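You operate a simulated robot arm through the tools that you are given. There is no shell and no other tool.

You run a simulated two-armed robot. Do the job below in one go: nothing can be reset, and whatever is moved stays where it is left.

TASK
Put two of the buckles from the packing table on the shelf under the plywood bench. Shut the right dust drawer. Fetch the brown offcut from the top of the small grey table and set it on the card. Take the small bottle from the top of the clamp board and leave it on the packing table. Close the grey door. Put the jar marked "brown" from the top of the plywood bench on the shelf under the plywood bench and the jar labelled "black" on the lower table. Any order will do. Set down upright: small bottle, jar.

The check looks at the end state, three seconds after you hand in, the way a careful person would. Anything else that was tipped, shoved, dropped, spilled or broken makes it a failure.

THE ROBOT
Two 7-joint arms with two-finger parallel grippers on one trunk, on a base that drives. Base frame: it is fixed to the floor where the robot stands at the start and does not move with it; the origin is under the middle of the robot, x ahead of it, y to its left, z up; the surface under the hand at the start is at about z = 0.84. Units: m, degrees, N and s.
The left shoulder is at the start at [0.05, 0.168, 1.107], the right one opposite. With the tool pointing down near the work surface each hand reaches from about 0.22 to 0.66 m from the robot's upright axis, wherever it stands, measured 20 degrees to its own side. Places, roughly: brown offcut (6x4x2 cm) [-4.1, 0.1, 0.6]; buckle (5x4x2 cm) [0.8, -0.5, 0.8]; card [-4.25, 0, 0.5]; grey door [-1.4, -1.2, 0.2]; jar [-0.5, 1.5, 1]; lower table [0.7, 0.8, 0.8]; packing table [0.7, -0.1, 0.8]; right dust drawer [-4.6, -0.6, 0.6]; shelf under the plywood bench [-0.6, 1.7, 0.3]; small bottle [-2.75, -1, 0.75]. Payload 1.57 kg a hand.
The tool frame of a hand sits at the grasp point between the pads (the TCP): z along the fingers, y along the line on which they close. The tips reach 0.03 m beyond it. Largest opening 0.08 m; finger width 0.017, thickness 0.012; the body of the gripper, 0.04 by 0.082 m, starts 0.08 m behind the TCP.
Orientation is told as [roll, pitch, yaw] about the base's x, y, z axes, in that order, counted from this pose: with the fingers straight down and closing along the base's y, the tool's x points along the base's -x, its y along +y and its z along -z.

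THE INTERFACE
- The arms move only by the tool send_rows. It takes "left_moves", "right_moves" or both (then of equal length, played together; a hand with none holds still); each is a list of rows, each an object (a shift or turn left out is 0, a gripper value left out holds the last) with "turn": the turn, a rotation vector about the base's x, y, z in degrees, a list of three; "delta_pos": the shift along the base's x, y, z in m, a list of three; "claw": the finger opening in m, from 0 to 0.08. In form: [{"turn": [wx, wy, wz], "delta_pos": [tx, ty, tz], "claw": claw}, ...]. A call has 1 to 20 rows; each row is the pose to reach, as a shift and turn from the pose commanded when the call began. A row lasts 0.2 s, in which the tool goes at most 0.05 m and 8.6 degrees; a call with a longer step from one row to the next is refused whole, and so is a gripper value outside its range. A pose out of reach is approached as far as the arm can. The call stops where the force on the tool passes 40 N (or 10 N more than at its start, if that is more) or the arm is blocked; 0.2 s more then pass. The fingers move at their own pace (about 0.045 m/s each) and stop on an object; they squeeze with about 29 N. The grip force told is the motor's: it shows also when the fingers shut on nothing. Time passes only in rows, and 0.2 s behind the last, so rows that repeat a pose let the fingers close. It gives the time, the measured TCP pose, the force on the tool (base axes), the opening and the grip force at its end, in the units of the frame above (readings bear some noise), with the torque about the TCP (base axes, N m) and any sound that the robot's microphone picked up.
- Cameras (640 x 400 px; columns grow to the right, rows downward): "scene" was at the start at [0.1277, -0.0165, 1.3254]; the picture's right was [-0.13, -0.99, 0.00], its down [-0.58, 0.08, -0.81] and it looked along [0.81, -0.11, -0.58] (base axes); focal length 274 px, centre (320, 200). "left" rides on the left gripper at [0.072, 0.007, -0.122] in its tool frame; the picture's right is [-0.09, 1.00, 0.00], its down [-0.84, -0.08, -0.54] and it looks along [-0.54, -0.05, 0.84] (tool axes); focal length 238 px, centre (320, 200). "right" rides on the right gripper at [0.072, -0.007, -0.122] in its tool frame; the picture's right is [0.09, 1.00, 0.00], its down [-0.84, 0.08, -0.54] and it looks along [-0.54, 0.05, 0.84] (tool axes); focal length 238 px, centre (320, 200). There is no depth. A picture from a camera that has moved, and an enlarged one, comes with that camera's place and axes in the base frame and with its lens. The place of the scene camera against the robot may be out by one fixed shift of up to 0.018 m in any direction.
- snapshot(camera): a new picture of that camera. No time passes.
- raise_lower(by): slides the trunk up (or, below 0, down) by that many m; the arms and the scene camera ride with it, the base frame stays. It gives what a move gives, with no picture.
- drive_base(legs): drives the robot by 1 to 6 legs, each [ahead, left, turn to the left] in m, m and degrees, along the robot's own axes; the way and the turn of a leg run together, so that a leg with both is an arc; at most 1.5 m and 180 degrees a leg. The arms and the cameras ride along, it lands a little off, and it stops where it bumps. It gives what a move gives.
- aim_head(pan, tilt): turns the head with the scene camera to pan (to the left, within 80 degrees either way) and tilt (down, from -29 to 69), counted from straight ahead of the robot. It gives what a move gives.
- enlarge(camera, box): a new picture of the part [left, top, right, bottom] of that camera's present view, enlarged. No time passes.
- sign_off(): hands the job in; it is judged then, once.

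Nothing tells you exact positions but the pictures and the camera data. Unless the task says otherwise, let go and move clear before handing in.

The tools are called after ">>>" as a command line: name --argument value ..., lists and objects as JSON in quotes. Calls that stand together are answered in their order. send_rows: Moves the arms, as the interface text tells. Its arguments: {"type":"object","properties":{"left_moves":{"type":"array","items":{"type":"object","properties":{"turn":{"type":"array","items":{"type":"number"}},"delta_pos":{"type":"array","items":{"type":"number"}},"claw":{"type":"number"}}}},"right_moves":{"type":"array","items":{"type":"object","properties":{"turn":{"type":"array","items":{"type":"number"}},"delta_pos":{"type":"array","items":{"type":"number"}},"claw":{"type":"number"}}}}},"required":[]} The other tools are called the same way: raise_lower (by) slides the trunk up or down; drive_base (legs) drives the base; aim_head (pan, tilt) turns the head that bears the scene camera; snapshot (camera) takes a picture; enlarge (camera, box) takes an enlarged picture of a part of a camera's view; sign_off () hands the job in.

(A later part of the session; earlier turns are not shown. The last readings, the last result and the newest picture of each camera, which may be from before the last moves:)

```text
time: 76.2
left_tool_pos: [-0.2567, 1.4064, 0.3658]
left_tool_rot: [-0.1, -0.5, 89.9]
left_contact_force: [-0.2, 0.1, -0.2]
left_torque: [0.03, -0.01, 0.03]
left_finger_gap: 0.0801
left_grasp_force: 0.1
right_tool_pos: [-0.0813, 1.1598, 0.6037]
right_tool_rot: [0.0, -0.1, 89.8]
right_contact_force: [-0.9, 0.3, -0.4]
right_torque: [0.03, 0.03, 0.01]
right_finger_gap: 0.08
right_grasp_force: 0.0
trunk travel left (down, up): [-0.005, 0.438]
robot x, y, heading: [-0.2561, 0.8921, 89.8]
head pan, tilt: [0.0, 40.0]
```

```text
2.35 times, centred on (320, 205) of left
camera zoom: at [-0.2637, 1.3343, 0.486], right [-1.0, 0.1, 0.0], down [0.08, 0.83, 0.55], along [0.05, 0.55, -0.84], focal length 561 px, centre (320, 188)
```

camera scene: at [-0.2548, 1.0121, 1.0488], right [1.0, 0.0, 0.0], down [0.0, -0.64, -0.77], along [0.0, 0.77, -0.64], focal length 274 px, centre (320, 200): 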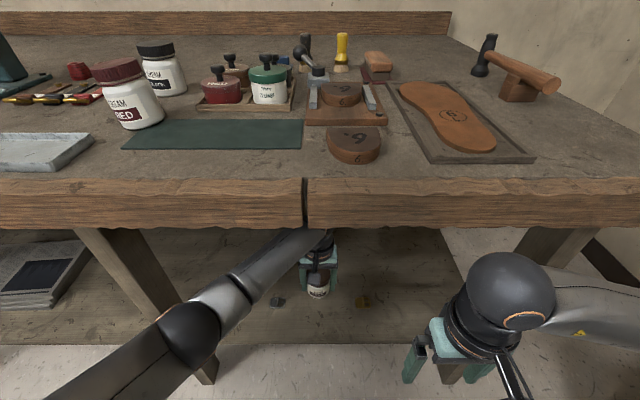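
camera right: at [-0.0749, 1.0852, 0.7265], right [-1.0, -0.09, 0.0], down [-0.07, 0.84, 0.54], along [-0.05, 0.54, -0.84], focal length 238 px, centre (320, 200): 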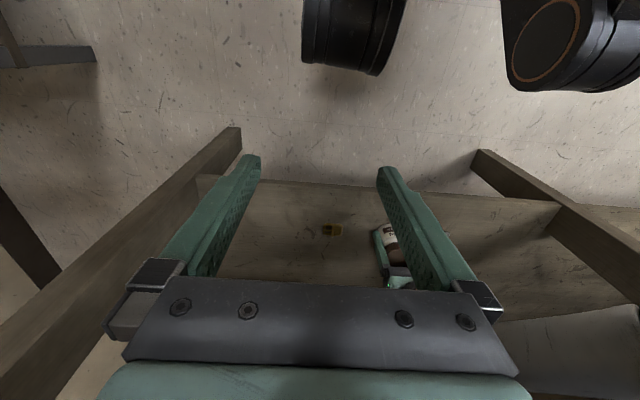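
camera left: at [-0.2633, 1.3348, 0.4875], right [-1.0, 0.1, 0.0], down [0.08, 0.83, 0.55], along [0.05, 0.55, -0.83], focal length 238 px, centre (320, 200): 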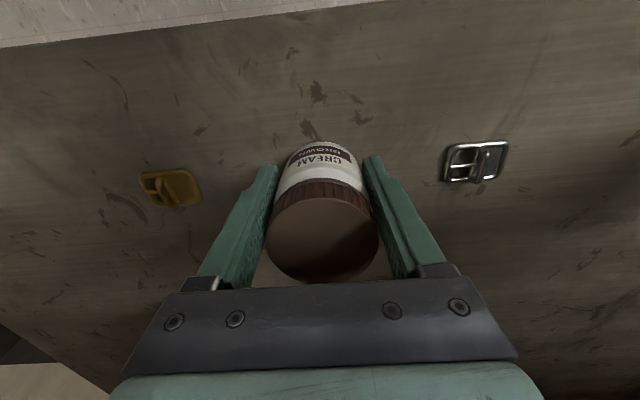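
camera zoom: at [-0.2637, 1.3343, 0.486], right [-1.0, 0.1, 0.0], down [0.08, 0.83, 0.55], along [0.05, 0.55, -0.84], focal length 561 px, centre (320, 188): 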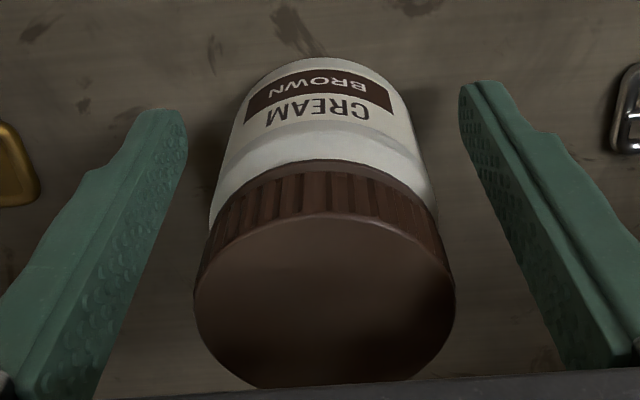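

Released; the jar appears to stand. Raising straight up and checking from above.

>>> send_rows --left_moves '[{"delta_pos": [0, 0, 0.02]}, {"delta_pos": [0, 0, 0.05]}, {"delta_pos": [0, 0, 0.085]}, {"delta_pos": [0, 0, 0.1]}, {"delta_pos": [0, 0, 0.1]}]'

>>> snapshot --camera "left"

>>> enlarge --camera "scene" --box '[240, 230, 400, 330]'

```text
time: 77.4
left_tool_pos: [-0.2585, 1.4063, 0.4648]
left_tool_rot: [0.0, -0.5, 89.7]
left_contact_force: [-0.2, -0.4, 0.1]
left_torque: [-0.03, 0.0, 0.01]
left_finger_gap: 0.08
left_grasp_force: 0.0
right_tool_pos: [-0.0808, 1.157, 0.6036]
right_tool_rot: [0.0, 0.1, 89.8]
right_contact_force: [0.3, -0.8, 0.2]
right_torque: [0.0, 0.0, 0.01]
right_finger_gap: 0.0799
right_grasp_force: 0.1
trunk travel left (down, up): [-0.005, 0.438]
robot x, y, heading: [-0.2595, 0.8926, 89.9]
head pan, tilt: [0.0, 40.0]
```

```text
taken
camera left: at [-0.2639, 1.3343, 0.586], right [-1.0, 0.1, 0.0], down [0.08, 0.83, 0.55], along [0.05, 0.55, -0.84], focal length 238 px, centre (320, 200)
```

left: 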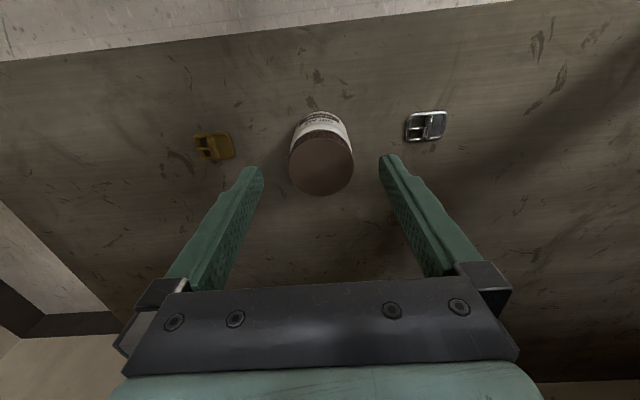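

```text
4.00 times, centred on (320, 280) of scene
camera zoom: at [-0.2549, 1.0118, 1.0488], right [1.0, 0.0, 0.0], down [0.0, -0.64, -0.77], along [0.0, 0.77, -0.64], focal length 1096 px, centre (320, -120)
```

zoom: 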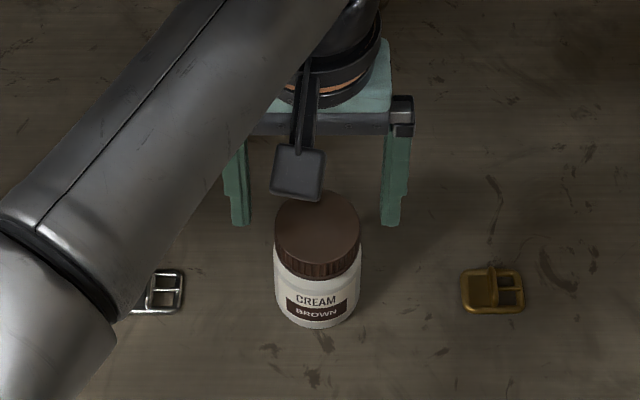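

The brown jar stands upright between the buckles. Now withdrawing the left hand, backing off, and rising for the black jar.

>>> send_rows --left_moves '[{"delta_pos": [0, -0.045, 0]}, {"delta_pos": [0, -0.09, 0]}, {"delta_pos": [0, -0.13, 0]}, {"delta_pos": [0, -0.13, 0]}]'

>>> drive_base --legs '[[-0.35, 0, 0]]'

>>> raise_lower --by 0.32

>>> send_rows --left_moves '[{"delta_pos": [0, 0, 0.045]}, {"delta_pos": [-0.02, 0, 0.09]}, {"delta_pos": [-0.04, 0, 0.13]}, {"delta_pos": [-0.06, 0, 0.17]}, {"delta_pos": [-0.08, 0, 0.21]}, {"delta_pos": [-0.1, 0, 0.25]}, {"delta_pos": [-0.12, 0, 0.29]}, {"delta_pos": [-0.14, 0, 0.32]}, {"delta_pos": [-0.14, 0, 0.32]}]' --right_moves '[{"delta_pos": [0, 0, 0.045]}, {"delta_pos": [0, 0, 0.09]}, {"delta_pos": [0, 0, 0.13]}, {"delta_pos": [0, 0, 0.17]}, {"delta_pos": [0, 0, 0.2]}, {"delta_pos": [0, 0, 0.2]}, {"delta_pos": [0, 0, 0.2]}, {"delta_pos": [0, 0, 0.2]}, {"delta_pos": [0, 0, 0.2]}]'

>>> snapshot --camera "scene"

```text
time: 78.0
left_tool_pos: [-0.2739, 1.3994, 0.5148]
left_tool_rot: [4.3, -5.6, 91.2]
left_contact_force: [0.4, -0.4, -0.2]
left_torque: [0.04, 0.0, 0.03]
left_finger_gap: 0.0799
left_grasp_force: 0.0
right_tool_pos: [-0.0803, 1.1625, 0.5997]
right_tool_rot: [0.1, 0.4, 89.5]
right_contact_force: [0.4, 0.1, -0.4]
right_torque: [-0.04, 0.01, -0.02]
right_finger_gap: 0.0798
right_grasp_force: 0.0
trunk travel left (down, up): [-0.005, 0.438]
robot x, y, heading: [-0.2562, 0.8961, 89.6]
head pan, tilt: [0.0, 40.0]
stopped in row 2 (left hand): the arm was blocked; the commanded pose is now the measured one
```

```text
time: 80.2
left_tool_pos: [-0.2726, 1.049, 0.5264]
left_tool_rot: [3.5, -6.9, 91.1]
left_contact_force: [-0.5, -0.1, 0.3]
left_torque: [0.01, 0.02, -0.04]
left_finger_gap: 0.08
left_grasp_force: 0.0
right_tool_pos: [-0.0831, 0.8104, 0.6035]
right_tool_rot: [0.0, 0.0, 89.7]
right_contact_force: [-0.4, -0.1, -0.8]
right_torque: [0.02, 0.01, 0.03]
right_finger_gap: 0.0802
right_grasp_force: 0.0
trunk travel left (down, up): [-0.005, 0.438]
robot x, y, heading: [-0.2594, 0.5444, 89.6]
head pan, tilt: [0.0, 40.0]
```

```text
time: 83.4
left_tool_pos: [-0.2727, 1.0494, 0.8458]
left_tool_rot: [3.6, -6.9, 91.2]
left_contact_force: [-0.7, 0.2, 1.0]
left_torque: [-0.04, -0.03, -0.02]
left_finger_gap: 0.0802
left_grasp_force: 0.0
right_tool_pos: [-0.0817, 0.8102, 0.9225]
right_tool_rot: [0.0, 0.1, 89.6]
right_contact_force: [-0.3, -0.3, 0.1]
right_torque: [0.02, -0.01, 0.02]
right_finger_gap: 0.0801
right_grasp_force: 0.0
trunk travel left (down, up): [-0.325, 0.118]
robot x, y, heading: [-0.2582, 0.5448, 89.5]
head pan, tilt: [0.0, 40.0]
```

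```text
time: 85.4
left_tool_pos: [-0.4136, 1.0501, 1.166]
left_tool_rot: [3.5, -6.9, 91.0]
left_contact_force: [0.4, -0.8, -0.6]
left_torque: [-0.01, 0.0, -0.01]
left_finger_gap: 0.08
left_grasp_force: 0.1
right_tool_pos: [-0.0811, 0.8107, 1.1233]
right_tool_rot: [-0.1, 0.1, 89.6]
right_contact_force: [-0.8, -0.2, -0.2]
right_torque: [-0.01, -0.05, -0.02]
right_finger_gap: 0.0801
right_grasp_force: 0.1
trunk travel left (down, up): [-0.325, 0.118]
robot x, y, heading: [-0.2577, 0.5427, 89.6]
head pan, tilt: [0.0, 40.0]
```

```text
taken
camera scene: at [-0.2557, 0.6654, 1.3688], right [1.0, -0.01, 0.0], down [0.0, -0.64, -0.77], along [0.0, 0.77, -0.64], focal length 274 px, centre (320, 200)
```

scene: 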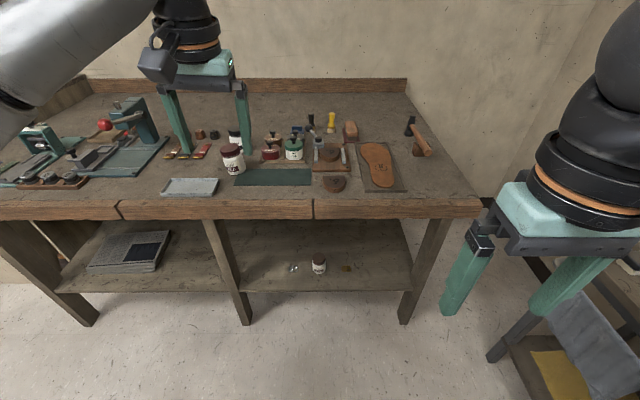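

The left arm was blocked briefly while withdrawing; I'll check that nothing on the shelf moved before going on.

>>> enlarge --camera "scene" --box '[240, 210, 400, 310]'

>>> enlarge --camera "scene" --box '[100, 90, 340, 240]'

```text
4.00 times, centred on (320, 260) of scene
camera zoom: at [-0.2557, 0.6654, 1.3688], right [1.0, -0.01, 0.0], down [0.0, -0.64, -0.77], along [0.0, 0.77, -0.64], focal length 1096 px, centre (320, -40)
```

zoom: 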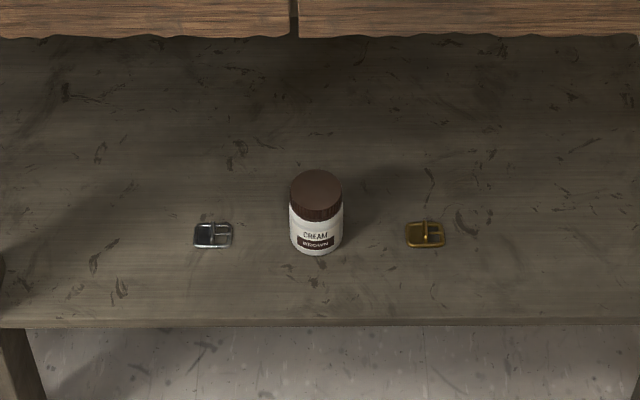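

```text
2.67 times, centred on (220, 165) of scene
camera zoom: at [-0.2557, 0.6654, 1.3688], right [1.0, -0.01, 0.0], down [0.0, -0.64, -0.77], along [0.0, 0.77, -0.64], focal length 731 px, centre (587, 293)
```

zoom: 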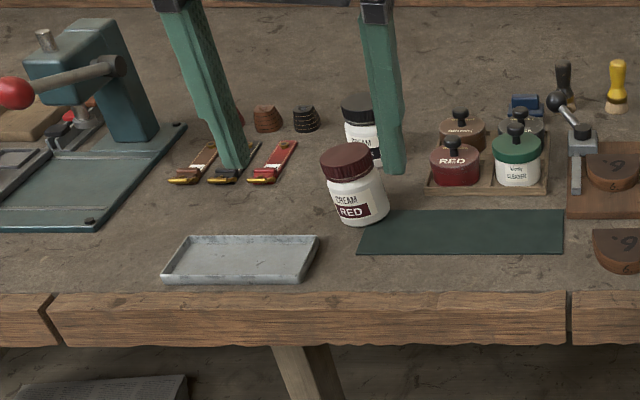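

Everything on the shelf is in order. I'll straighten the left hand's orientation, then reposition the robot for the black jar at about [-0.535, 1.54].

>>> send_rows --left_moves '[{"turn": [-6.8, -3.6, -1.0], "delta_pos": [-0.01, 0, 0]}, {"turn": [-6.8, -3.6, -1.0], "delta_pos": [-0.01, -0.02, 0]}, {"turn": [-6.8, -3.6, -1.0], "delta_pos": [-0.01, -0.02, 0]}]'

>>> drive_base --legs '[[0, 0.107, 0.4]]'

>>> aim_head --pan 10 --tilt 40

>>> snapshot --camera "scene"

```text
time: 86.2
left_tool_pos: [-0.4222, 1.0295, 1.1665]
left_tool_rot: [0.0, -0.1, 90.2]
left_contact_force: [0.2, -1.4, 0.3]
left_torque: [-0.01, -0.01, -0.03]
left_finger_gap: 0.0799
left_grasp_force: 0.1
right_tool_pos: [-0.0827, 0.8105, 1.1243]
right_tool_rot: [0.1, -0.1, 89.6]
right_contact_force: [0.2, 0.1, -1.0]
right_torque: [-0.02, 0.01, -0.02]
right_finger_gap: 0.0798
right_grasp_force: 0.1
trunk travel left (down, up): [-0.325, 0.118]
robot x, y, heading: [-0.2595, 0.5469, 89.7]
head pan, tilt: [0.0, 40.0]
```

```text
time: 87.8
left_tool_pos: [-0.5339, 1.0299, 1.1647]
left_tool_rot: [0.0, -0.1, 90.6]
left_contact_force: [-0.9, -0.1, -0.2]
left_torque: [0.05, -0.02, 0.02]
left_finger_gap: 0.08
left_grasp_force: 0.1
right_tool_pos: [-0.1904, 0.8132, 1.125]
right_tool_rot: [0.0, 0.0, 90.0]
right_contact_force: [-0.7, 0.0, -0.8]
right_torque: [-0.02, -0.03, -0.01]
right_finger_gap: 0.0798
right_grasp_force: 0.0
trunk travel left (down, up): [-0.325, 0.118]
robot x, y, heading: [-0.3682, 0.5431, 90.0]
head pan, tilt: [0.0, 40.0]
```

```text
time: 88.5
left_tool_pos: [-0.5338, 1.0292, 1.1643]
left_tool_rot: [0.0, -0.2, 90.7]
left_contact_force: [1.0, -0.4, -0.5]
left_torque: [-0.04, 0.0, 0.01]
left_finger_gap: 0.0796
left_grasp_force: 0.1
right_tool_pos: [-0.1899, 0.8131, 1.1221]
right_tool_rot: [0.0, 0.0, 90.0]
right_contact_force: [-0.7, 0.2, -0.3]
right_torque: [0.01, -0.01, 0.02]
right_finger_gap: 0.0802
right_grasp_force: 0.1
trunk travel left (down, up): [-0.325, 0.118]
robot x, y, heading: [-0.3633, 0.5432, 90.1]
head pan, tilt: [10.0, 40.0]
```

```text
taken
camera scene: at [-0.3786, 0.6642, 1.3688], right [0.98, 0.17, 0.0], down [0.11, -0.63, -0.77], along [-0.13, 0.75, -0.64], focal length 274 px, centre (320, 200)
```

scene: 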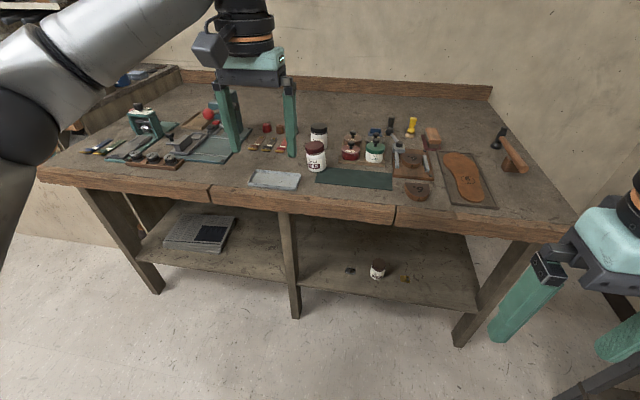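

Path over the bench is clear at this height. Driving forward 0.36 m and checking the left hand's view.

>>> drive_base --legs '[[0.36, 0, 0]]'

>>> snapshot --camera "left"

>>> snapshot --camera "scene"

```text
time: 90.8
left_tool_pos: [-0.5335, 1.3857, 1.1664]
left_tool_rot: [0.0, -0.1, 90.8]
left_contact_force: [-0.1, 0.1, 0.5]
left_torque: [0.02, 0.01, 0.0]
left_finger_gap: 0.0799
left_grasp_force: 0.0
right_tool_pos: [-0.1927, 1.1696, 1.1234]
right_tool_rot: [-0.1, 0.0, 90.0]
right_contact_force: [0.5, 0.6, -0.8]
right_torque: [0.0, 0.05, -0.02]
right_finger_gap: 0.0802
right_grasp_force: 0.0
trunk travel left (down, up): [-0.325, 0.118]
robot x, y, heading: [-0.3617, 0.9049, 90.0]
head pan, tilt: [10.0, 40.0]
```

```text
taken
camera left: at [-0.5393, 1.3139, 1.2865], right [-1.0, 0.08, 0.0], down [0.07, 0.84, 0.54], along [0.04, 0.54, -0.84], focal length 238 px, centre (320, 200)
```

left: 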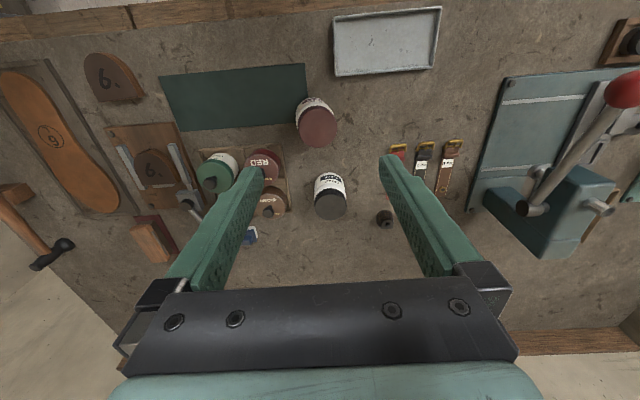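

```text
taken
camera scene: at [-0.3794, 1.0212, 1.3687], right [0.98, 0.18, 0.0], down [0.11, -0.63, -0.77], along [-0.13, 0.75, -0.64], focal length 274 px, centre (320, 200)
```

scene: 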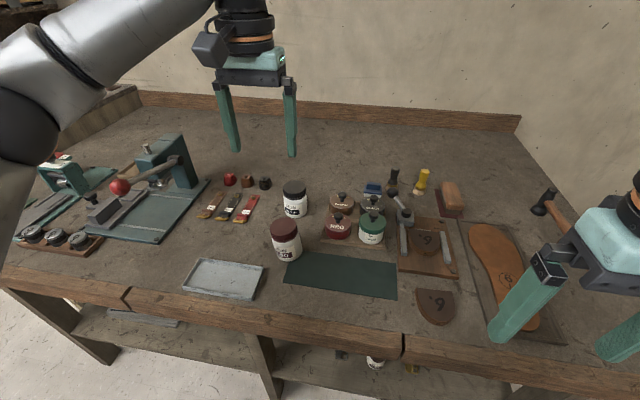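

>>> enlarge --camera "scene" --box '[260, 165, 350, 270]'

>>> enlarge --camera "left" --box '[250, 140, 410, 240]'

```text
3.81 times, centred on (305, 218) of scene
camera zoom: at [-0.3794, 1.0212, 1.3687], right [0.98, 0.18, 0.0], down [0.11, -0.63, -0.77], along [-0.13, 0.75, -0.64], focal length 1044 px, centre (377, 133)
```

zoom: 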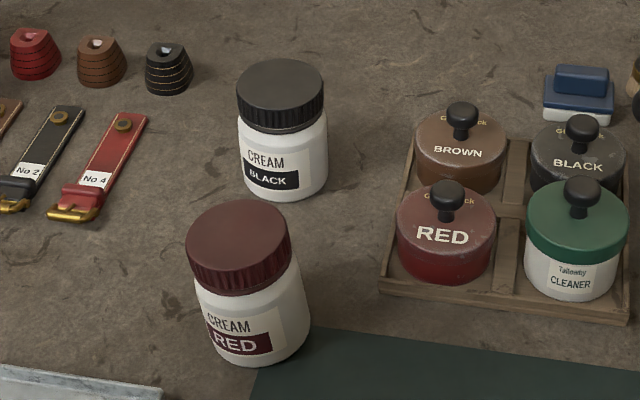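

```text
4.00 times, centred on (330, 190) of left
camera zoom: at [-0.5393, 1.3139, 1.2865], right [-1.0, 0.08, 0.0], down [0.07, 0.84, 0.54], along [0.04, 0.54, -0.84], focal length 953 px, centre (280, 240)
```

zoom: 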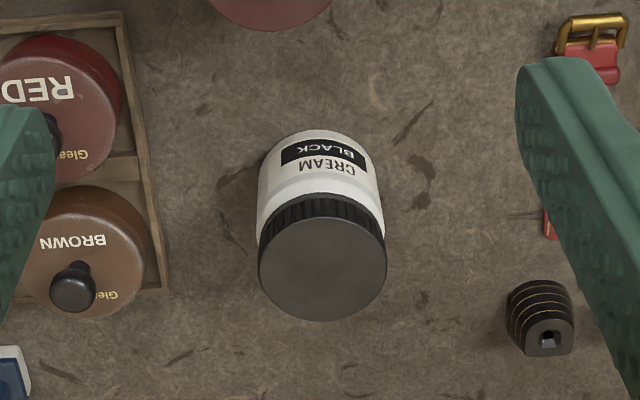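

Label confirmed as CREAM BLACK at about [-0.540, 1.546]. Moving in another 3.5 cm, then bringing the hand over the jar.

>>> drive_base --legs '[[0.035, 0, 0]]'

>>> send_rows --left_moves '[{"delta_pos": [-0.003, 0.03, -0.03]}, {"delta_pos": [-0.006, 0.06, -0.06]}, {"delta_pos": [-0.007, 0.09, -0.09]}, {"delta_pos": [-0.007, 0.115, -0.12]}, {"delta_pos": [-0.007, 0.125, -0.15]}, {"delta_pos": [-0.007, 0.125, -0.155]}, {"delta_pos": [-0.007, 0.125, -0.155]}]'

>>> snapshot --camera "left"

>>> snapshot --camera "scene"

```text
time: 91.7
left_tool_pos: [-0.5339, 1.4216, 1.166]
left_tool_rot: [0.1, -0.2, 90.7]
left_contact_force: [0.5, 0.4, -0.1]
left_torque: [-0.05, 0.0, 0.06]
left_finger_gap: 0.0801
left_grasp_force: 0.2
right_tool_pos: [-0.1922, 1.2044, 1.1231]
right_tool_rot: [0.0, 0.1, 90.1]
right_contact_force: [-0.4, 0.0, 1.2]
right_torque: [-0.01, 0.0, 0.02]
right_finger_gap: 0.0803
right_grasp_force: 0.0
trunk travel left (down, up): [-0.325, 0.118]
robot x, y, heading: [-0.366, 0.9348, 90.1]
head pan, tilt: [10.0, 40.0]
```

```text
time: 93.3
left_tool_pos: [-0.5418, 1.5457, 1.0111]
left_tool_rot: [0.0, -0.1, 90.7]
left_contact_force: [0.4, 0.8, 0.4]
left_torque: [0.02, 0.01, -0.03]
left_finger_gap: 0.08
left_grasp_force: 0.1
right_tool_pos: [-0.1924, 1.2039, 1.1236]
right_tool_rot: [0.0, 0.0, 90.1]
right_contact_force: [-1.1, -0.4, 0.4]
right_torque: [0.01, 0.01, -0.03]
right_finger_gap: 0.0799
right_grasp_force: 0.1
trunk travel left (down, up): [-0.325, 0.118]
robot x, y, heading: [-0.3649, 0.9354, 90.1]
head pan, tilt: [10.0, 40.0]
```

```text
taken
camera left: at [-0.5464, 1.4734, 1.1319], right [-1.0, 0.08, 0.0], down [0.07, 0.84, 0.54], along [0.04, 0.54, -0.84], focal length 238 px, centre (320, 200)
```

left: 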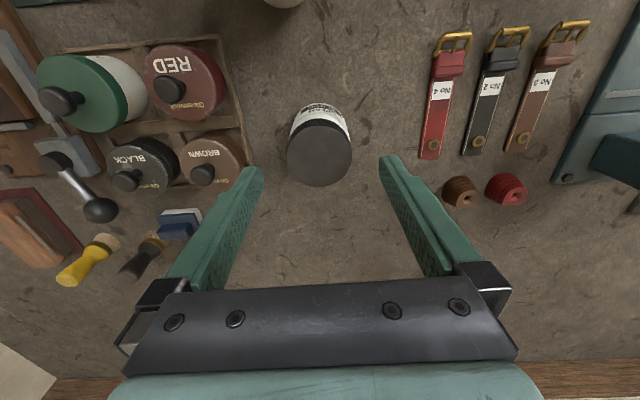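

```text
taken
camera scene: at [-0.3795, 1.0556, 1.3688], right [0.98, 0.18, 0.0], down [0.11, -0.63, -0.77], along [-0.13, 0.75, -0.64], focal length 274 px, centre (320, 200)
```

scene: 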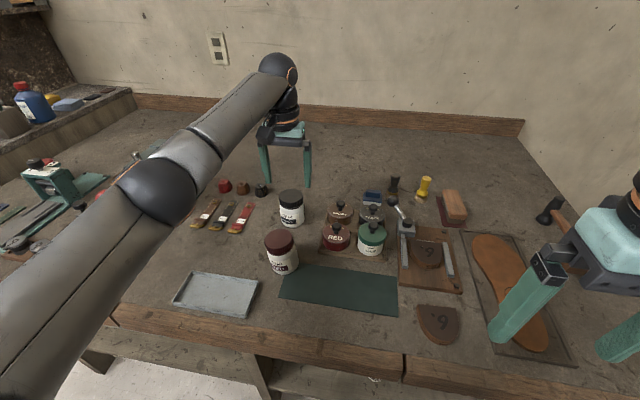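

Perfectly centred over the black jar. Descending and gripping.

>>> send_rows --left_moves '[{"delta_pos": [0, 0, -0.03]}, {"delta_pos": [0, 0, -0.06]}, {"delta_pos": [0, 0, -0.09]}, {"delta_pos": [0, 0, -0.097]}, {"delta_pos": [0, 0, -0.097]}, {"delta_pos": [0, 0, -0.097], "claw": 0.04}, {"delta_pos": [0, 0, -0.097], "claw": 0.04}, {"delta_pos": [0, 0, -0.097], "claw": 0.04}, {"delta_pos": [0, 0, -0.097], "claw": 0.04}]'

>>> snapshot --camera "left"

```text
time: 95.3
left_tool_pos: [-0.5411, 1.5455, 0.9138]
left_tool_rot: [-0.1, -0.1, 90.8]
left_contact_force: [0.3, -0.7, -0.3]
left_torque: [0.02, -0.02, 0.0]
left_finger_gap: 0.0583
left_grasp_force: 28.7
right_tool_pos: [-0.1926, 1.2043, 1.1232]
right_tool_rot: [-0.1, 0.1, 90.1]
right_contact_force: [-0.2, -0.1, -0.1]
right_torque: [-0.01, 0.02, -0.02]
right_finger_gap: 0.0798
right_grasp_force: 0.0
trunk travel left (down, up): [-0.325, 0.118]
robot x, y, heading: [-0.3671, 0.9394, 89.9]
head pan, tilt: [10.0, 40.0]
```

```text
taken
camera left: at [-0.5462, 1.4731, 1.0345], right [-1.0, 0.08, 0.0], down [0.07, 0.84, 0.54], along [0.04, 0.54, -0.84], focal length 238 px, centre (320, 200)
```

left: 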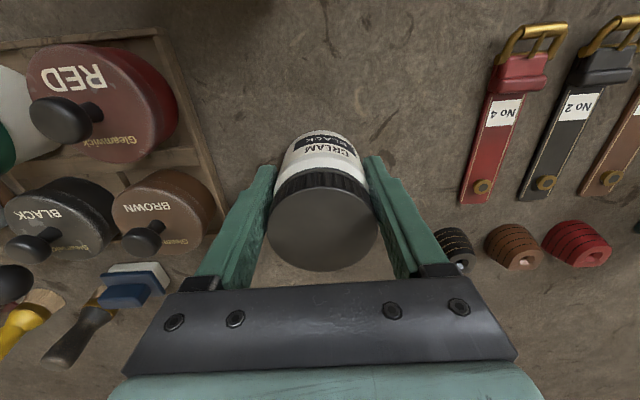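

Black jar gripped. Lifting high over the red jar, then drawing back.

>>> send_rows --left_moves '[{"delta_pos": [0, 0, 0.03]}, {"delta_pos": [0, 0, 0.07]}, {"delta_pos": [0, 0, 0.115]}, {"delta_pos": [0, 0, 0.16]}, {"delta_pos": [0, 0, 0.2]}, {"delta_pos": [0, -0.04, 0.205]}, {"delta_pos": [0, -0.08, 0.21]}, {"delta_pos": [0, -0.12, 0.21]}, {"delta_pos": [0, -0.16, 0.21]}, {"delta_pos": [0, -0.2, 0.21]}, {"delta_pos": [0, -0.2, 0.21]}]'

>>> snapshot --camera "scene"

>>> snapshot --camera "left"

```text
time: 97.7
left_tool_pos: [-0.52, 1.5129, 1.177]
left_tool_rot: [-0.1, 0.0, 90.8]
left_contact_force: [0.4, 0.4, -2.4]
left_torque: [-0.04, 0.0, -0.01]
left_finger_gap: 0.058
left_grasp_force: 28.7
left hand out of reach, approached as far as the arm can: row 5, 6, 7, 8, 9, 10, 11
right_tool_pos: [-0.1928, 1.2046, 1.1222]
right_tool_rot: [-0.1, 0.1, 90.1]
right_contact_force: [0.5, -0.1, 0.9]
right_torque: [0.01, 0.0, 0.03]
right_finger_gap: 0.0801
right_grasp_force: 0.1
trunk travel left (down, up): [-0.325, 0.118]
robot x, y, heading: [-0.3686, 0.9374, 90.1]
head pan, tilt: [10.0, 40.0]
```

```text
taken
camera scene: at [-0.3797, 1.0563, 1.3687], right [0.98, 0.18, 0.0], down [0.11, -0.63, -0.77], along [-0.13, 0.75, -0.64], focal length 274 px, centre (320, 200)
```

scene: 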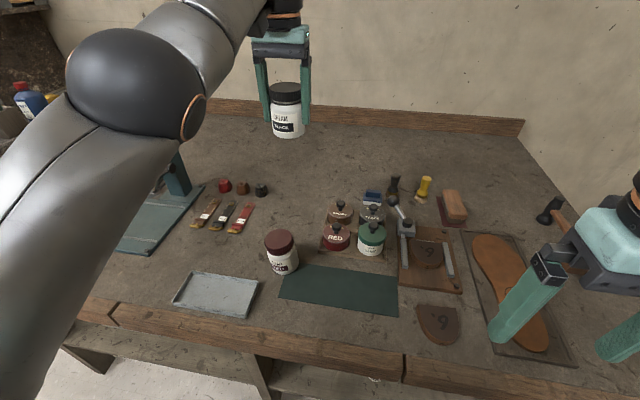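

```text
taken
camera left: at [-0.5266, 1.4414, 1.2989], right [-1.0, 0.08, 0.0], down [0.07, 0.84, 0.54], along [0.04, 0.54, -0.84], focal length 238 px, centre (320, 200)
```

left: 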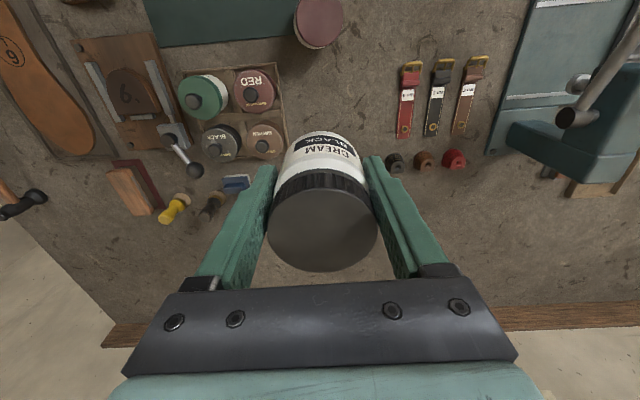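

The jar is held well above everything, though the arm stopped short of the drawn-back pose. I'll drive straight back to open space and then re-pose the arm.

>>> drive_base --legs '[[-0.45, 0, 0]]'

>>> send_rows --left_moves '[{"delta_pos": [0, 0, 0]}, {"delta_pos": [0, 0, 0]}]'

>>> snapshot --camera "scene"

```text
time: 100.4
left_tool_pos: [-0.5193, 1.0647, 1.1775]
left_tool_rot: [0.1, 0.0, 90.6]
left_contact_force: [-0.1, -0.3, -2.8]
left_torque: [-0.02, 0.0, 0.0]
left_finger_gap: 0.058
left_grasp_force: 29.4
right_tool_pos: [-0.192, 0.7555, 1.124]
right_tool_rot: [0.0, 0.0, 89.9]
right_contact_force: [-1.2, 0.0, -0.7]
right_torque: [0.01, 0.03, 0.0]
right_finger_gap: 0.0799
right_grasp_force: 0.0
trunk travel left (down, up): [-0.325, 0.118]
robot x, y, heading: [-0.3677, 0.4848, 90.1]
head pan, tilt: [10.0, 40.0]
```

```text
time: 101.0
left_tool_pos: [-0.5204, 1.0646, 1.1778]
left_tool_rot: [0.1, -0.1, 90.7]
left_contact_force: [0.0, -0.1, -3.9]
left_torque: [-0.02, 0.02, -0.01]
left_finger_gap: 0.0579
left_grasp_force: 29.1
right_tool_pos: [-0.191, 0.755, 1.1224]
right_tool_rot: [0.0, -0.1, 89.9]
right_contact_force: [-0.3, 0.1, -0.3]
right_torque: [0.01, 0.0, -0.01]
right_finger_gap: 0.0799
right_grasp_force: 0.1
trunk travel left (down, up): [-0.325, 0.118]
robot x, y, heading: [-0.361, 0.4882, 90.2]
head pan, tilt: [10.0, 40.0]
```

```text
taken
camera scene: at [-0.3787, 0.6075, 1.3688], right [0.98, 0.17, 0.0], down [0.11, -0.63, -0.77], along [-0.13, 0.75, -0.64], focal length 274 px, centre (320, 200)
```

scene: 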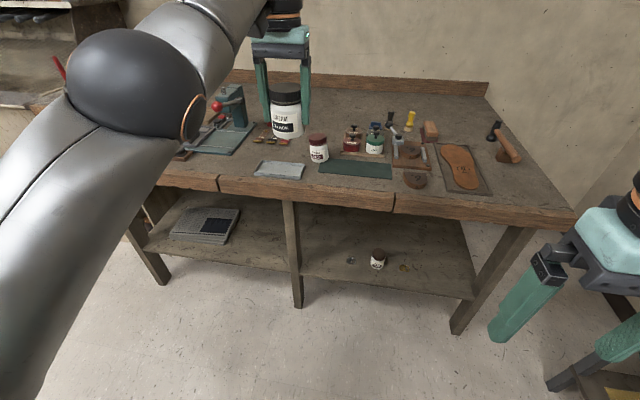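

>>> send_rows --left_moves '[{"delta_pos": [0, -0.01, -0.03]}, {"delta_pos": [0, -0.03, -0.06]}, {"delta_pos": [0, -0.06, -0.08]}, {"delta_pos": [0, -0.09, -0.08]}, {"delta_pos": [0, -0.12, -0.08]}, {"delta_pos": [0, -0.15, -0.08]}, {"delta_pos": [0, -0.17, -0.08]}, {"delta_pos": [0, -0.17, -0.08]}]'

>>> snapshot --camera "scene"

```text
time: 102.8
left_tool_pos: [-0.4931, 1.0651, 1.1631]
left_tool_rot: [0.0, 0.1, 90.6]
left_contact_force: [0.0, 0.0, -1.7]
left_torque: [-0.04, -0.01, 0.01]
left_finger_gap: 0.0578
left_grasp_force: 28.9
left hand out of reach, approached as far as the arm can: row 1, 2, 3, 4, 5, 6, 7, 8
right_tool_pos: [-0.1916, 0.7557, 1.1235]
right_tool_rot: [-0.1, -0.1, 89.9]
right_contact_force: [-0.6, 0.6, -0.3]
right_torque: [0.01, 0.02, 0.0]
right_finger_gap: 0.08
right_grasp_force: 0.1
trunk travel left (down, up): [-0.325, 0.118]
robot x, y, heading: [-0.3639, 0.4891, 90.2]
head pan, tilt: [10.0, 40.0]
```

```text
taken
camera scene: at [-0.3789, 0.6076, 1.3688], right [0.98, 0.17, 0.0], down [0.11, -0.63, -0.77], along [-0.13, 0.75, -0.64], focal length 274 px, centre (320, 200)
```

scene: 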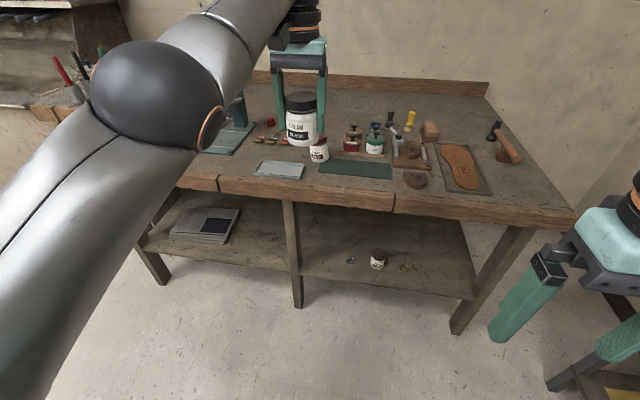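

The arm seems caught at a joint limit with the elbow high. I'll try retracing toward the pose that was reachable before (further out and lower).

>>> send_rows --left_moves '[{"delta_pos": [-0.02, 0.012, -0.015]}, {"delta_pos": [-0.046, 0.029, -0.03]}, {"delta_pos": [-0.046, 0.029, -0.06]}, {"delta_pos": [-0.046, 0.029, -0.09]}, {"delta_pos": [-0.046, 0.029, -0.11]}, {"delta_pos": [-0.046, 0.029, -0.11]}]'

>>> snapshot --camera "scene"

```text
time: 104.2
left_tool_pos: [-0.5383, 1.1048, 1.0534]
left_tool_rot: [0.1, 0.0, 90.6]
left_contact_force: [-1.1, 0.4, -2.0]
left_torque: [-0.01, 0.01, 0.0]
left_finger_gap: 0.0577
left_grasp_force: 29.5
left hand out of reach, approached as far as the arm can: row 2, 4, 5, 6
right_tool_pos: [-0.1914, 0.7552, 1.1236]
right_tool_rot: [0.0, -0.1, 89.9]
right_contact_force: [-0.2, 0.4, 0.7]
right_torque: [0.01, -0.01, 0.02]
right_finger_gap: 0.0799
right_grasp_force: 0.0
trunk travel left (down, up): [-0.325, 0.118]
robot x, y, heading: [-0.3639, 0.4901, 90.1]
head pan, tilt: [10.0, 40.0]
```

```text
taken
camera scene: at [-0.3788, 0.6074, 1.3688], right [0.98, 0.17, 0.0], down [0.11, -0.63, -0.77], along [-0.13, 0.75, -0.64], focal length 274 px, centre (320, 200)
```

scene: 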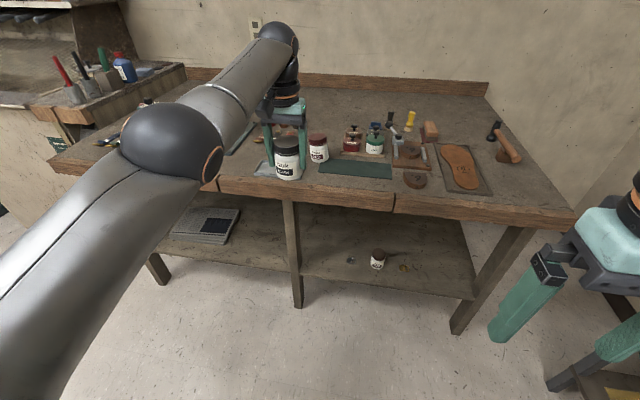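

That works: the elbow is coming down. Going lower, then drawing back.

>>> send_rows --left_moves '[{"delta_pos": [0, -0.005, -0.03]}, {"delta_pos": [0, -0.01, -0.06]}, {"delta_pos": [0, -0.015, -0.09]}, {"delta_pos": [0, -0.02, -0.12]}, {"delta_pos": [0, -0.05, -0.13]}, {"delta_pos": [0, -0.08, -0.13]}, {"delta_pos": [0, -0.11, -0.13]}, {"delta_pos": [0, -0.14, -0.13]}, {"delta_pos": [0, -0.17, -0.13]}, {"delta_pos": [0, -0.2, -0.13]}, {"delta_pos": [0, -0.2, -0.13]}]'

>>> snapshot --camera "scene"

```text
time: 106.6
left_tool_pos: [-0.5295, 1.1141, 0.9202]
left_tool_rot: [0.0, 0.1, 90.6]
left_contact_force: [-0.4, -0.1, -2.2]
left_torque: [0.0, 0.0, -0.01]
left_finger_gap: 0.0579
left_grasp_force: 28.3
left hand out of reach, approached as far as the arm can: row 1, 2, 3, 4, 5, 6, 7, 8, 9, 10, 11
right_tool_pos: [-0.1903, 0.7564, 1.1235]
right_tool_rot: [0.0, 0.0, 89.9]
right_contact_force: [-0.3, -0.4, 0.0]
right_torque: [0.02, -0.01, 0.0]
right_finger_gap: 0.0797
right_grasp_force: 0.0
trunk travel left (down, up): [-0.325, 0.118]
robot x, y, heading: [-0.3625, 0.4882, 90.1]
head pan, tilt: [10.0, 40.0]
```

```text
taken
camera scene: at [-0.3787, 0.6075, 1.3688], right [0.98, 0.17, 0.0], down [0.11, -0.63, -0.77], along [-0.13, 0.75, -0.64], focal length 274 px, centre (320, 200)
```

scene: 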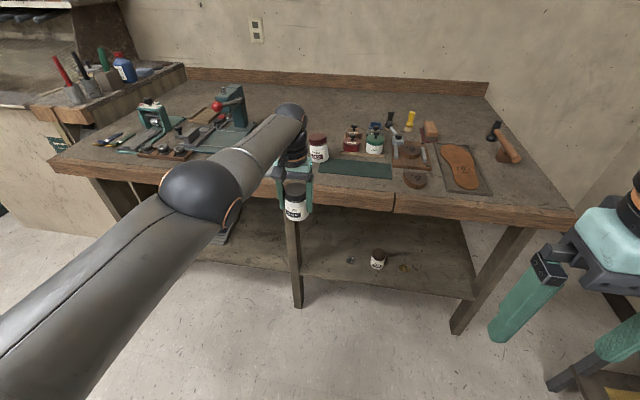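

The arm is stretched straight and will not bend inward along its own line. I'll try a sideways-and-back move to break the straight elbow.

>>> send_rows --left_moves '[{"delta_pos": [-0.03, -0.02, 0]}, {"delta_pos": [-0.06, -0.04, 0]}, {"delta_pos": [-0.09, -0.06, 0]}, {"delta_pos": [-0.12, -0.08, 0]}, {"delta_pos": [-0.12, -0.08, 0]}]'

>>> snapshot --camera "scene"

```text
time: 107.8
left_tool_pos: [-0.6477, 1.1153, 0.9153]
left_tool_rot: [0.0, 0.1, 90.6]
left_contact_force: [-0.1, 0.5, -2.2]
left_torque: [-0.02, 0.01, -0.02]
left_finger_gap: 0.0579
left_grasp_force: 29.1
left hand out of reach, approached as far as the arm can: row 1, 2, 3, 4, 5
right_tool_pos: [-0.19, 0.7552, 1.1236]
right_tool_rot: [0.0, 0.0, 89.9]
right_contact_force: [0.0, 0.3, 0.7]
right_torque: [0.06, 0.02, -0.02]
right_finger_gap: 0.0801
right_grasp_force: 0.1
trunk travel left (down, up): [-0.325, 0.118]
robot x, y, heading: [-0.3637, 0.4904, 90.0]
head pan, tilt: [10.0, 40.0]
```

```text
taken
camera scene: at [-0.3784, 0.6075, 1.3688], right [0.98, 0.17, 0.0], down [0.11, -0.63, -0.77], along [-0.13, 0.75, -0.64], focal length 274 px, centre (320, 200)
```

scene: 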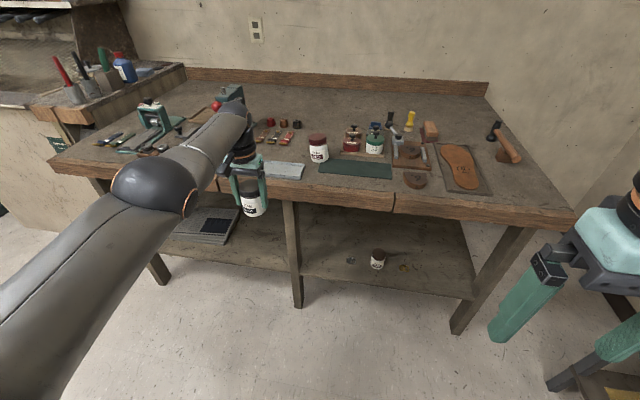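

Still stretched. I'll move the arm down along its reach (free space in front of the bench) to find a place where the elbow bends again.

>>> send_rows --left_moves '[{"delta_pos": [0.02, 0, -0.04]}, {"delta_pos": [0.04, -0.01, -0.08]}, {"delta_pos": [0.06, -0.02, -0.12]}, {"delta_pos": [0.08, -0.03, -0.16]}, {"delta_pos": [0.1, -0.045, -0.2]}, {"delta_pos": [0.1, -0.06, -0.24]}, {"delta_pos": [0.1, -0.08, -0.28]}, {"delta_pos": [0.1, -0.1, -0.32]}, {"delta_pos": [0.1, -0.12, -0.35]}, {"delta_pos": [0.1, -0.12, -0.35]}]'

>>> snapshot --camera "scene"

```text
time: 110.0
left_tool_pos: [-0.5478, 0.9865, 0.5789]
left_tool_rot: [0.1, -0.1, 90.6]
left_contact_force: [0.6, 0.5, -2.0]
left_torque: [0.02, 0.0, 0.0]
left_finger_gap: 0.0579
left_grasp_force: 29.0
left hand out of reach, approached as far as the arm can: row 6, 7, 8, 9, 10
right_tool_pos: [-0.1902, 0.755, 1.1235]
right_tool_rot: [0.0, 0.1, 89.9]
right_contact_force: [0.0, -0.8, 0.2]
right_torque: [-0.02, 0.01, 0.02]
right_finger_gap: 0.0801
right_grasp_force: 0.1
trunk travel left (down, up): [-0.325, 0.118]
robot x, y, heading: [-0.3648, 0.4891, 90.0]
head pan, tilt: [10.0, 40.0]
```

```text
taken
camera scene: at [-0.3787, 0.6074, 1.3688], right [0.98, 0.17, 0.0], down [0.11, -0.63, -0.77], along [-0.13, 0.75, -0.64], focal length 274 px, centre (320, 200)
```

scene: 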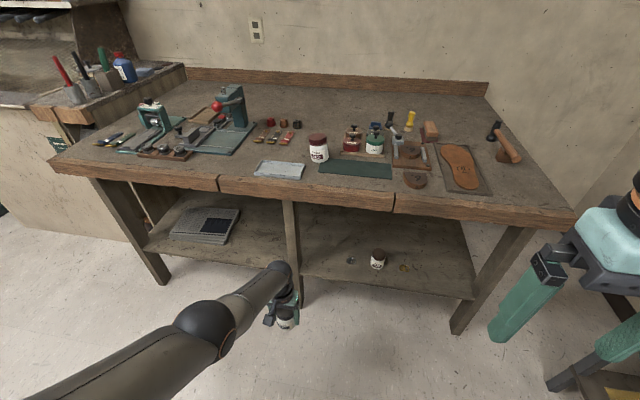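

>>> send_rows --left_moves '[{"delta_pos": [0, -0.02, 0]}, {"delta_pos": [0, -0.04, 0]}, {"delta_pos": [0, -0.06, 0]}, {"delta_pos": [0, -0.08, 0]}, {"delta_pos": [0, -0.1, 0]}, {"delta_pos": [0, -0.1, 0]}]'

>>> snapshot --camera "scene"

```text
time: 111.4
left_tool_pos: [-0.5496, 0.8869, 0.5804]
left_tool_rot: [0.0, 0.0, 90.6]
left_contact_force: [0.4, 0.2, -1.2]
left_torque: [-0.05, 0.02, -0.02]
left_finger_gap: 0.058
left_grasp_force: 28.4
right_tool_pos: [-0.192, 0.7549, 1.1245]
right_tool_rot: [-0.1, 0.0, 89.9]
right_contact_force: [-0.4, 0.2, 0.0]
right_torque: [0.02, 0.04, 0.0]
right_finger_gap: 0.08
right_grasp_force: 0.1
trunk travel left (down, up): [-0.325, 0.118]
robot x, y, heading: [-0.3621, 0.4922, 90.1]
head pan, tilt: [10.0, 40.0]
```

```text
taken
camera scene: at [-0.3787, 0.6074, 1.3688], right [0.98, 0.17, 0.0], down [0.11, -0.63, -0.77], along [-0.13, 0.75, -0.64], focal length 274 px, centre (320, 200)
```

scene: 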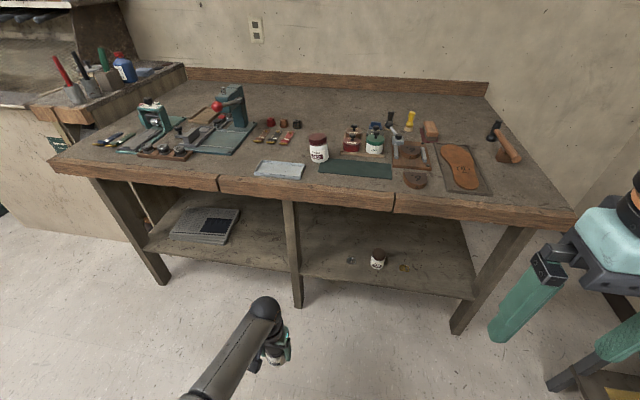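

The elbow bends again and the jar is still held. Raising the hand back up to carrying height in free space.

>>> send_rows --left_moves '[{"delta_pos": [0, 0, 0.04]}, {"delta_pos": [0, 0, 0.08]}, {"delta_pos": [0, 0, 0.12]}, {"delta_pos": [0, 0, 0.16]}, {"delta_pos": [0, 0, 0.2]}, {"delta_pos": [0, 0, 0.24]}, {"delta_pos": [0, 0, 0.28]}, {"delta_pos": [0, 0, 0.32]}, {"delta_pos": [0, 0, 0.36]}, {"delta_pos": [0, 0, 0.4]}, {"delta_pos": [0, 0, 0.44]}, {"delta_pos": [0, 0, 0.47]}, {"delta_pos": [0, 0, 0.47]}]'

>>> snapshot --camera "scene"

>>> snapshot --camera "left"

```text
time: 114.2
left_tool_pos: [-0.5491, 0.8859, 1.0488]
left_tool_rot: [0.2, 0.0, 90.7]
left_contact_force: [-0.5, -0.2, -2.6]
left_torque: [-0.01, 0.02, 0.01]
left_finger_gap: 0.0575
left_grasp_force: 29.3
right_tool_pos: [-0.1906, 0.7561, 1.1244]
right_tool_rot: [-0.1, 0.0, 89.9]
right_contact_force: [-0.7, -0.1, -0.4]
right_torque: [-0.01, 0.03, -0.04]
right_finger_gap: 0.08
right_grasp_force: 0.1
trunk travel left (down, up): [-0.325, 0.118]
robot x, y, heading: [-0.3649, 0.4887, 90.0]
head pan, tilt: [10.0, 40.0]
```

```text
taken
camera scene: at [-0.3788, 0.6074, 1.3688], right [0.98, 0.17, 0.0], down [0.11, -0.63, -0.77], along [-0.13, 0.75, -0.64], focal length 274 px, centre (320, 200)
```

scene: 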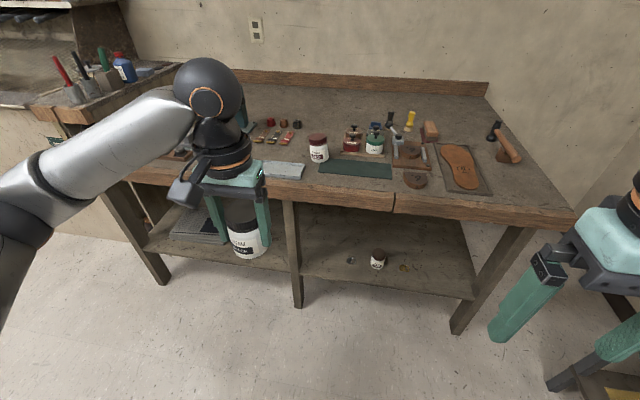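

```text
taken
camera left: at [-0.5539, 0.8142, 1.1701], right [-1.0, 0.08, 0.0], down [0.07, 0.84, 0.54], along [0.04, 0.54, -0.84], focal length 238 px, centre (320, 200)
```

left: 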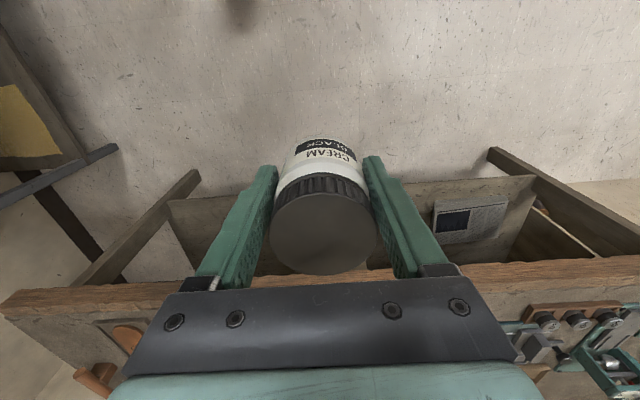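

Arm posture is restored with the black jar upright. Turning right to face the lower table and looking at its top.

>>> drive_base --legs '[[-0.05, 0, 0], [0, 0, -90]]'

>>> aim_head --pan 0 --tilt 30

>>> snapshot --camera "scene"

>>> aim_head --pan 25 --tilt 35

>>> snapshot --camera "scene"

```text
time: 118.9
left_tool_pos: [0.0303, 0.6294, 1.0486]
left_tool_rot: [0.0, 0.0, 1.6]
left_contact_force: [-0.5, 0.2, -2.3]
left_torque: [0.03, 0.02, -0.02]
left_finger_gap: 0.0575
left_grasp_force: 29.6
right_tool_pos: [-0.0943, 0.268, 1.123]
right_tool_rot: [0.0, 0.0, 1.0]
right_contact_force: [0.6, -0.6, -0.2]
right_torque: [-0.01, 0.03, 0.01]
right_finger_gap: 0.0801
right_grasp_force: 0.1
trunk travel left (down, up): [-0.325, 0.118]
robot x, y, heading: [-0.3663, 0.4352, 1.1]
head pan, tilt: [10.0, 40.0]
```

```text
time: 119.6
left_tool_pos: [0.0283, 0.6288, 1.0476]
left_tool_rot: [0.0, -0.1, 1.7]
left_contact_force: [0.0, 0.6, -2.1]
left_torque: [-0.02, 0.02, 0.0]
left_finger_gap: 0.0574
left_grasp_force: 28.7
right_tool_pos: [-0.0958, 0.2691, 1.1233]
right_tool_rot: [0.0, 0.0, 1.0]
right_contact_force: [-0.5, -0.3, 0.0]
right_torque: [-0.01, -0.07, 0.02]
right_finger_gap: 0.08
right_grasp_force: 0.1
trunk travel left (down, up): [-0.325, 0.118]
robot x, y, heading: [-0.3653, 0.4394, 1.1]
head pan, tilt: [0.0, 30.0]
```

```text
taken
camera scene: at [-0.2333, 0.4358, 1.3841], right [0.02, -1.0, 0.0], down [-0.5, -0.01, -0.87], along [0.87, 0.02, -0.5], focal length 274 px, centre (320, 200)
```

scene: 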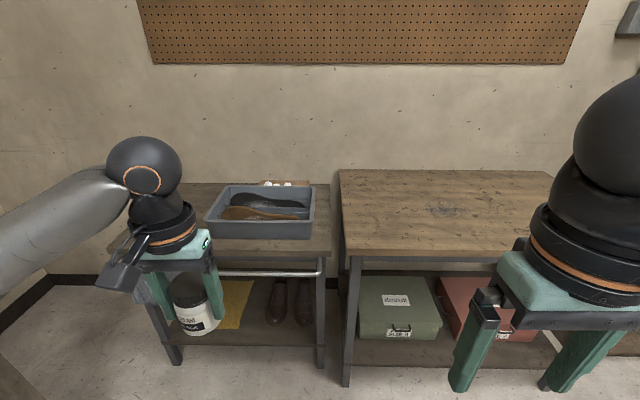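

```text
time: 120.5
left_tool_pos: [0.0283, 0.6291, 1.0495]
left_tool_rot: [0.1, 0.0, 1.6]
left_contact_force: [0.1, 0.7, -2.7]
left_torque: [0.0, 0.04, 0.01]
left_finger_gap: 0.0577
left_grasp_force: 29.9
right_tool_pos: [-0.0944, 0.2683, 1.1246]
right_tool_rot: [0.0, 0.0, 1.1]
right_contact_force: [-0.5, 0.0, 0.1]
right_torque: [0.0, 0.02, -0.02]
right_finger_gap: 0.08
right_grasp_force: 0.0
trunk travel left (down, up): [-0.325, 0.118]
robot x, y, heading: [-0.3619, 0.4393, 0.9]
head pan, tilt: [25.0, 35.0]
```

```text
taken
camera scene: at [-0.2446, 0.4727, 1.3764], right [0.44, -0.9, 0.0], down [-0.52, -0.25, -0.82], along [0.74, 0.36, -0.57], focal length 274 px, centre (320, 200)
```

scene: 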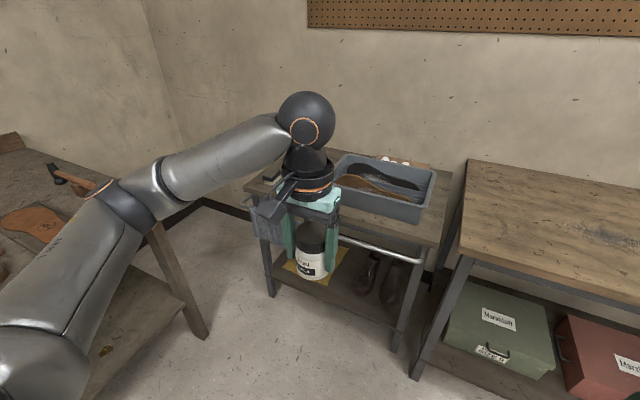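

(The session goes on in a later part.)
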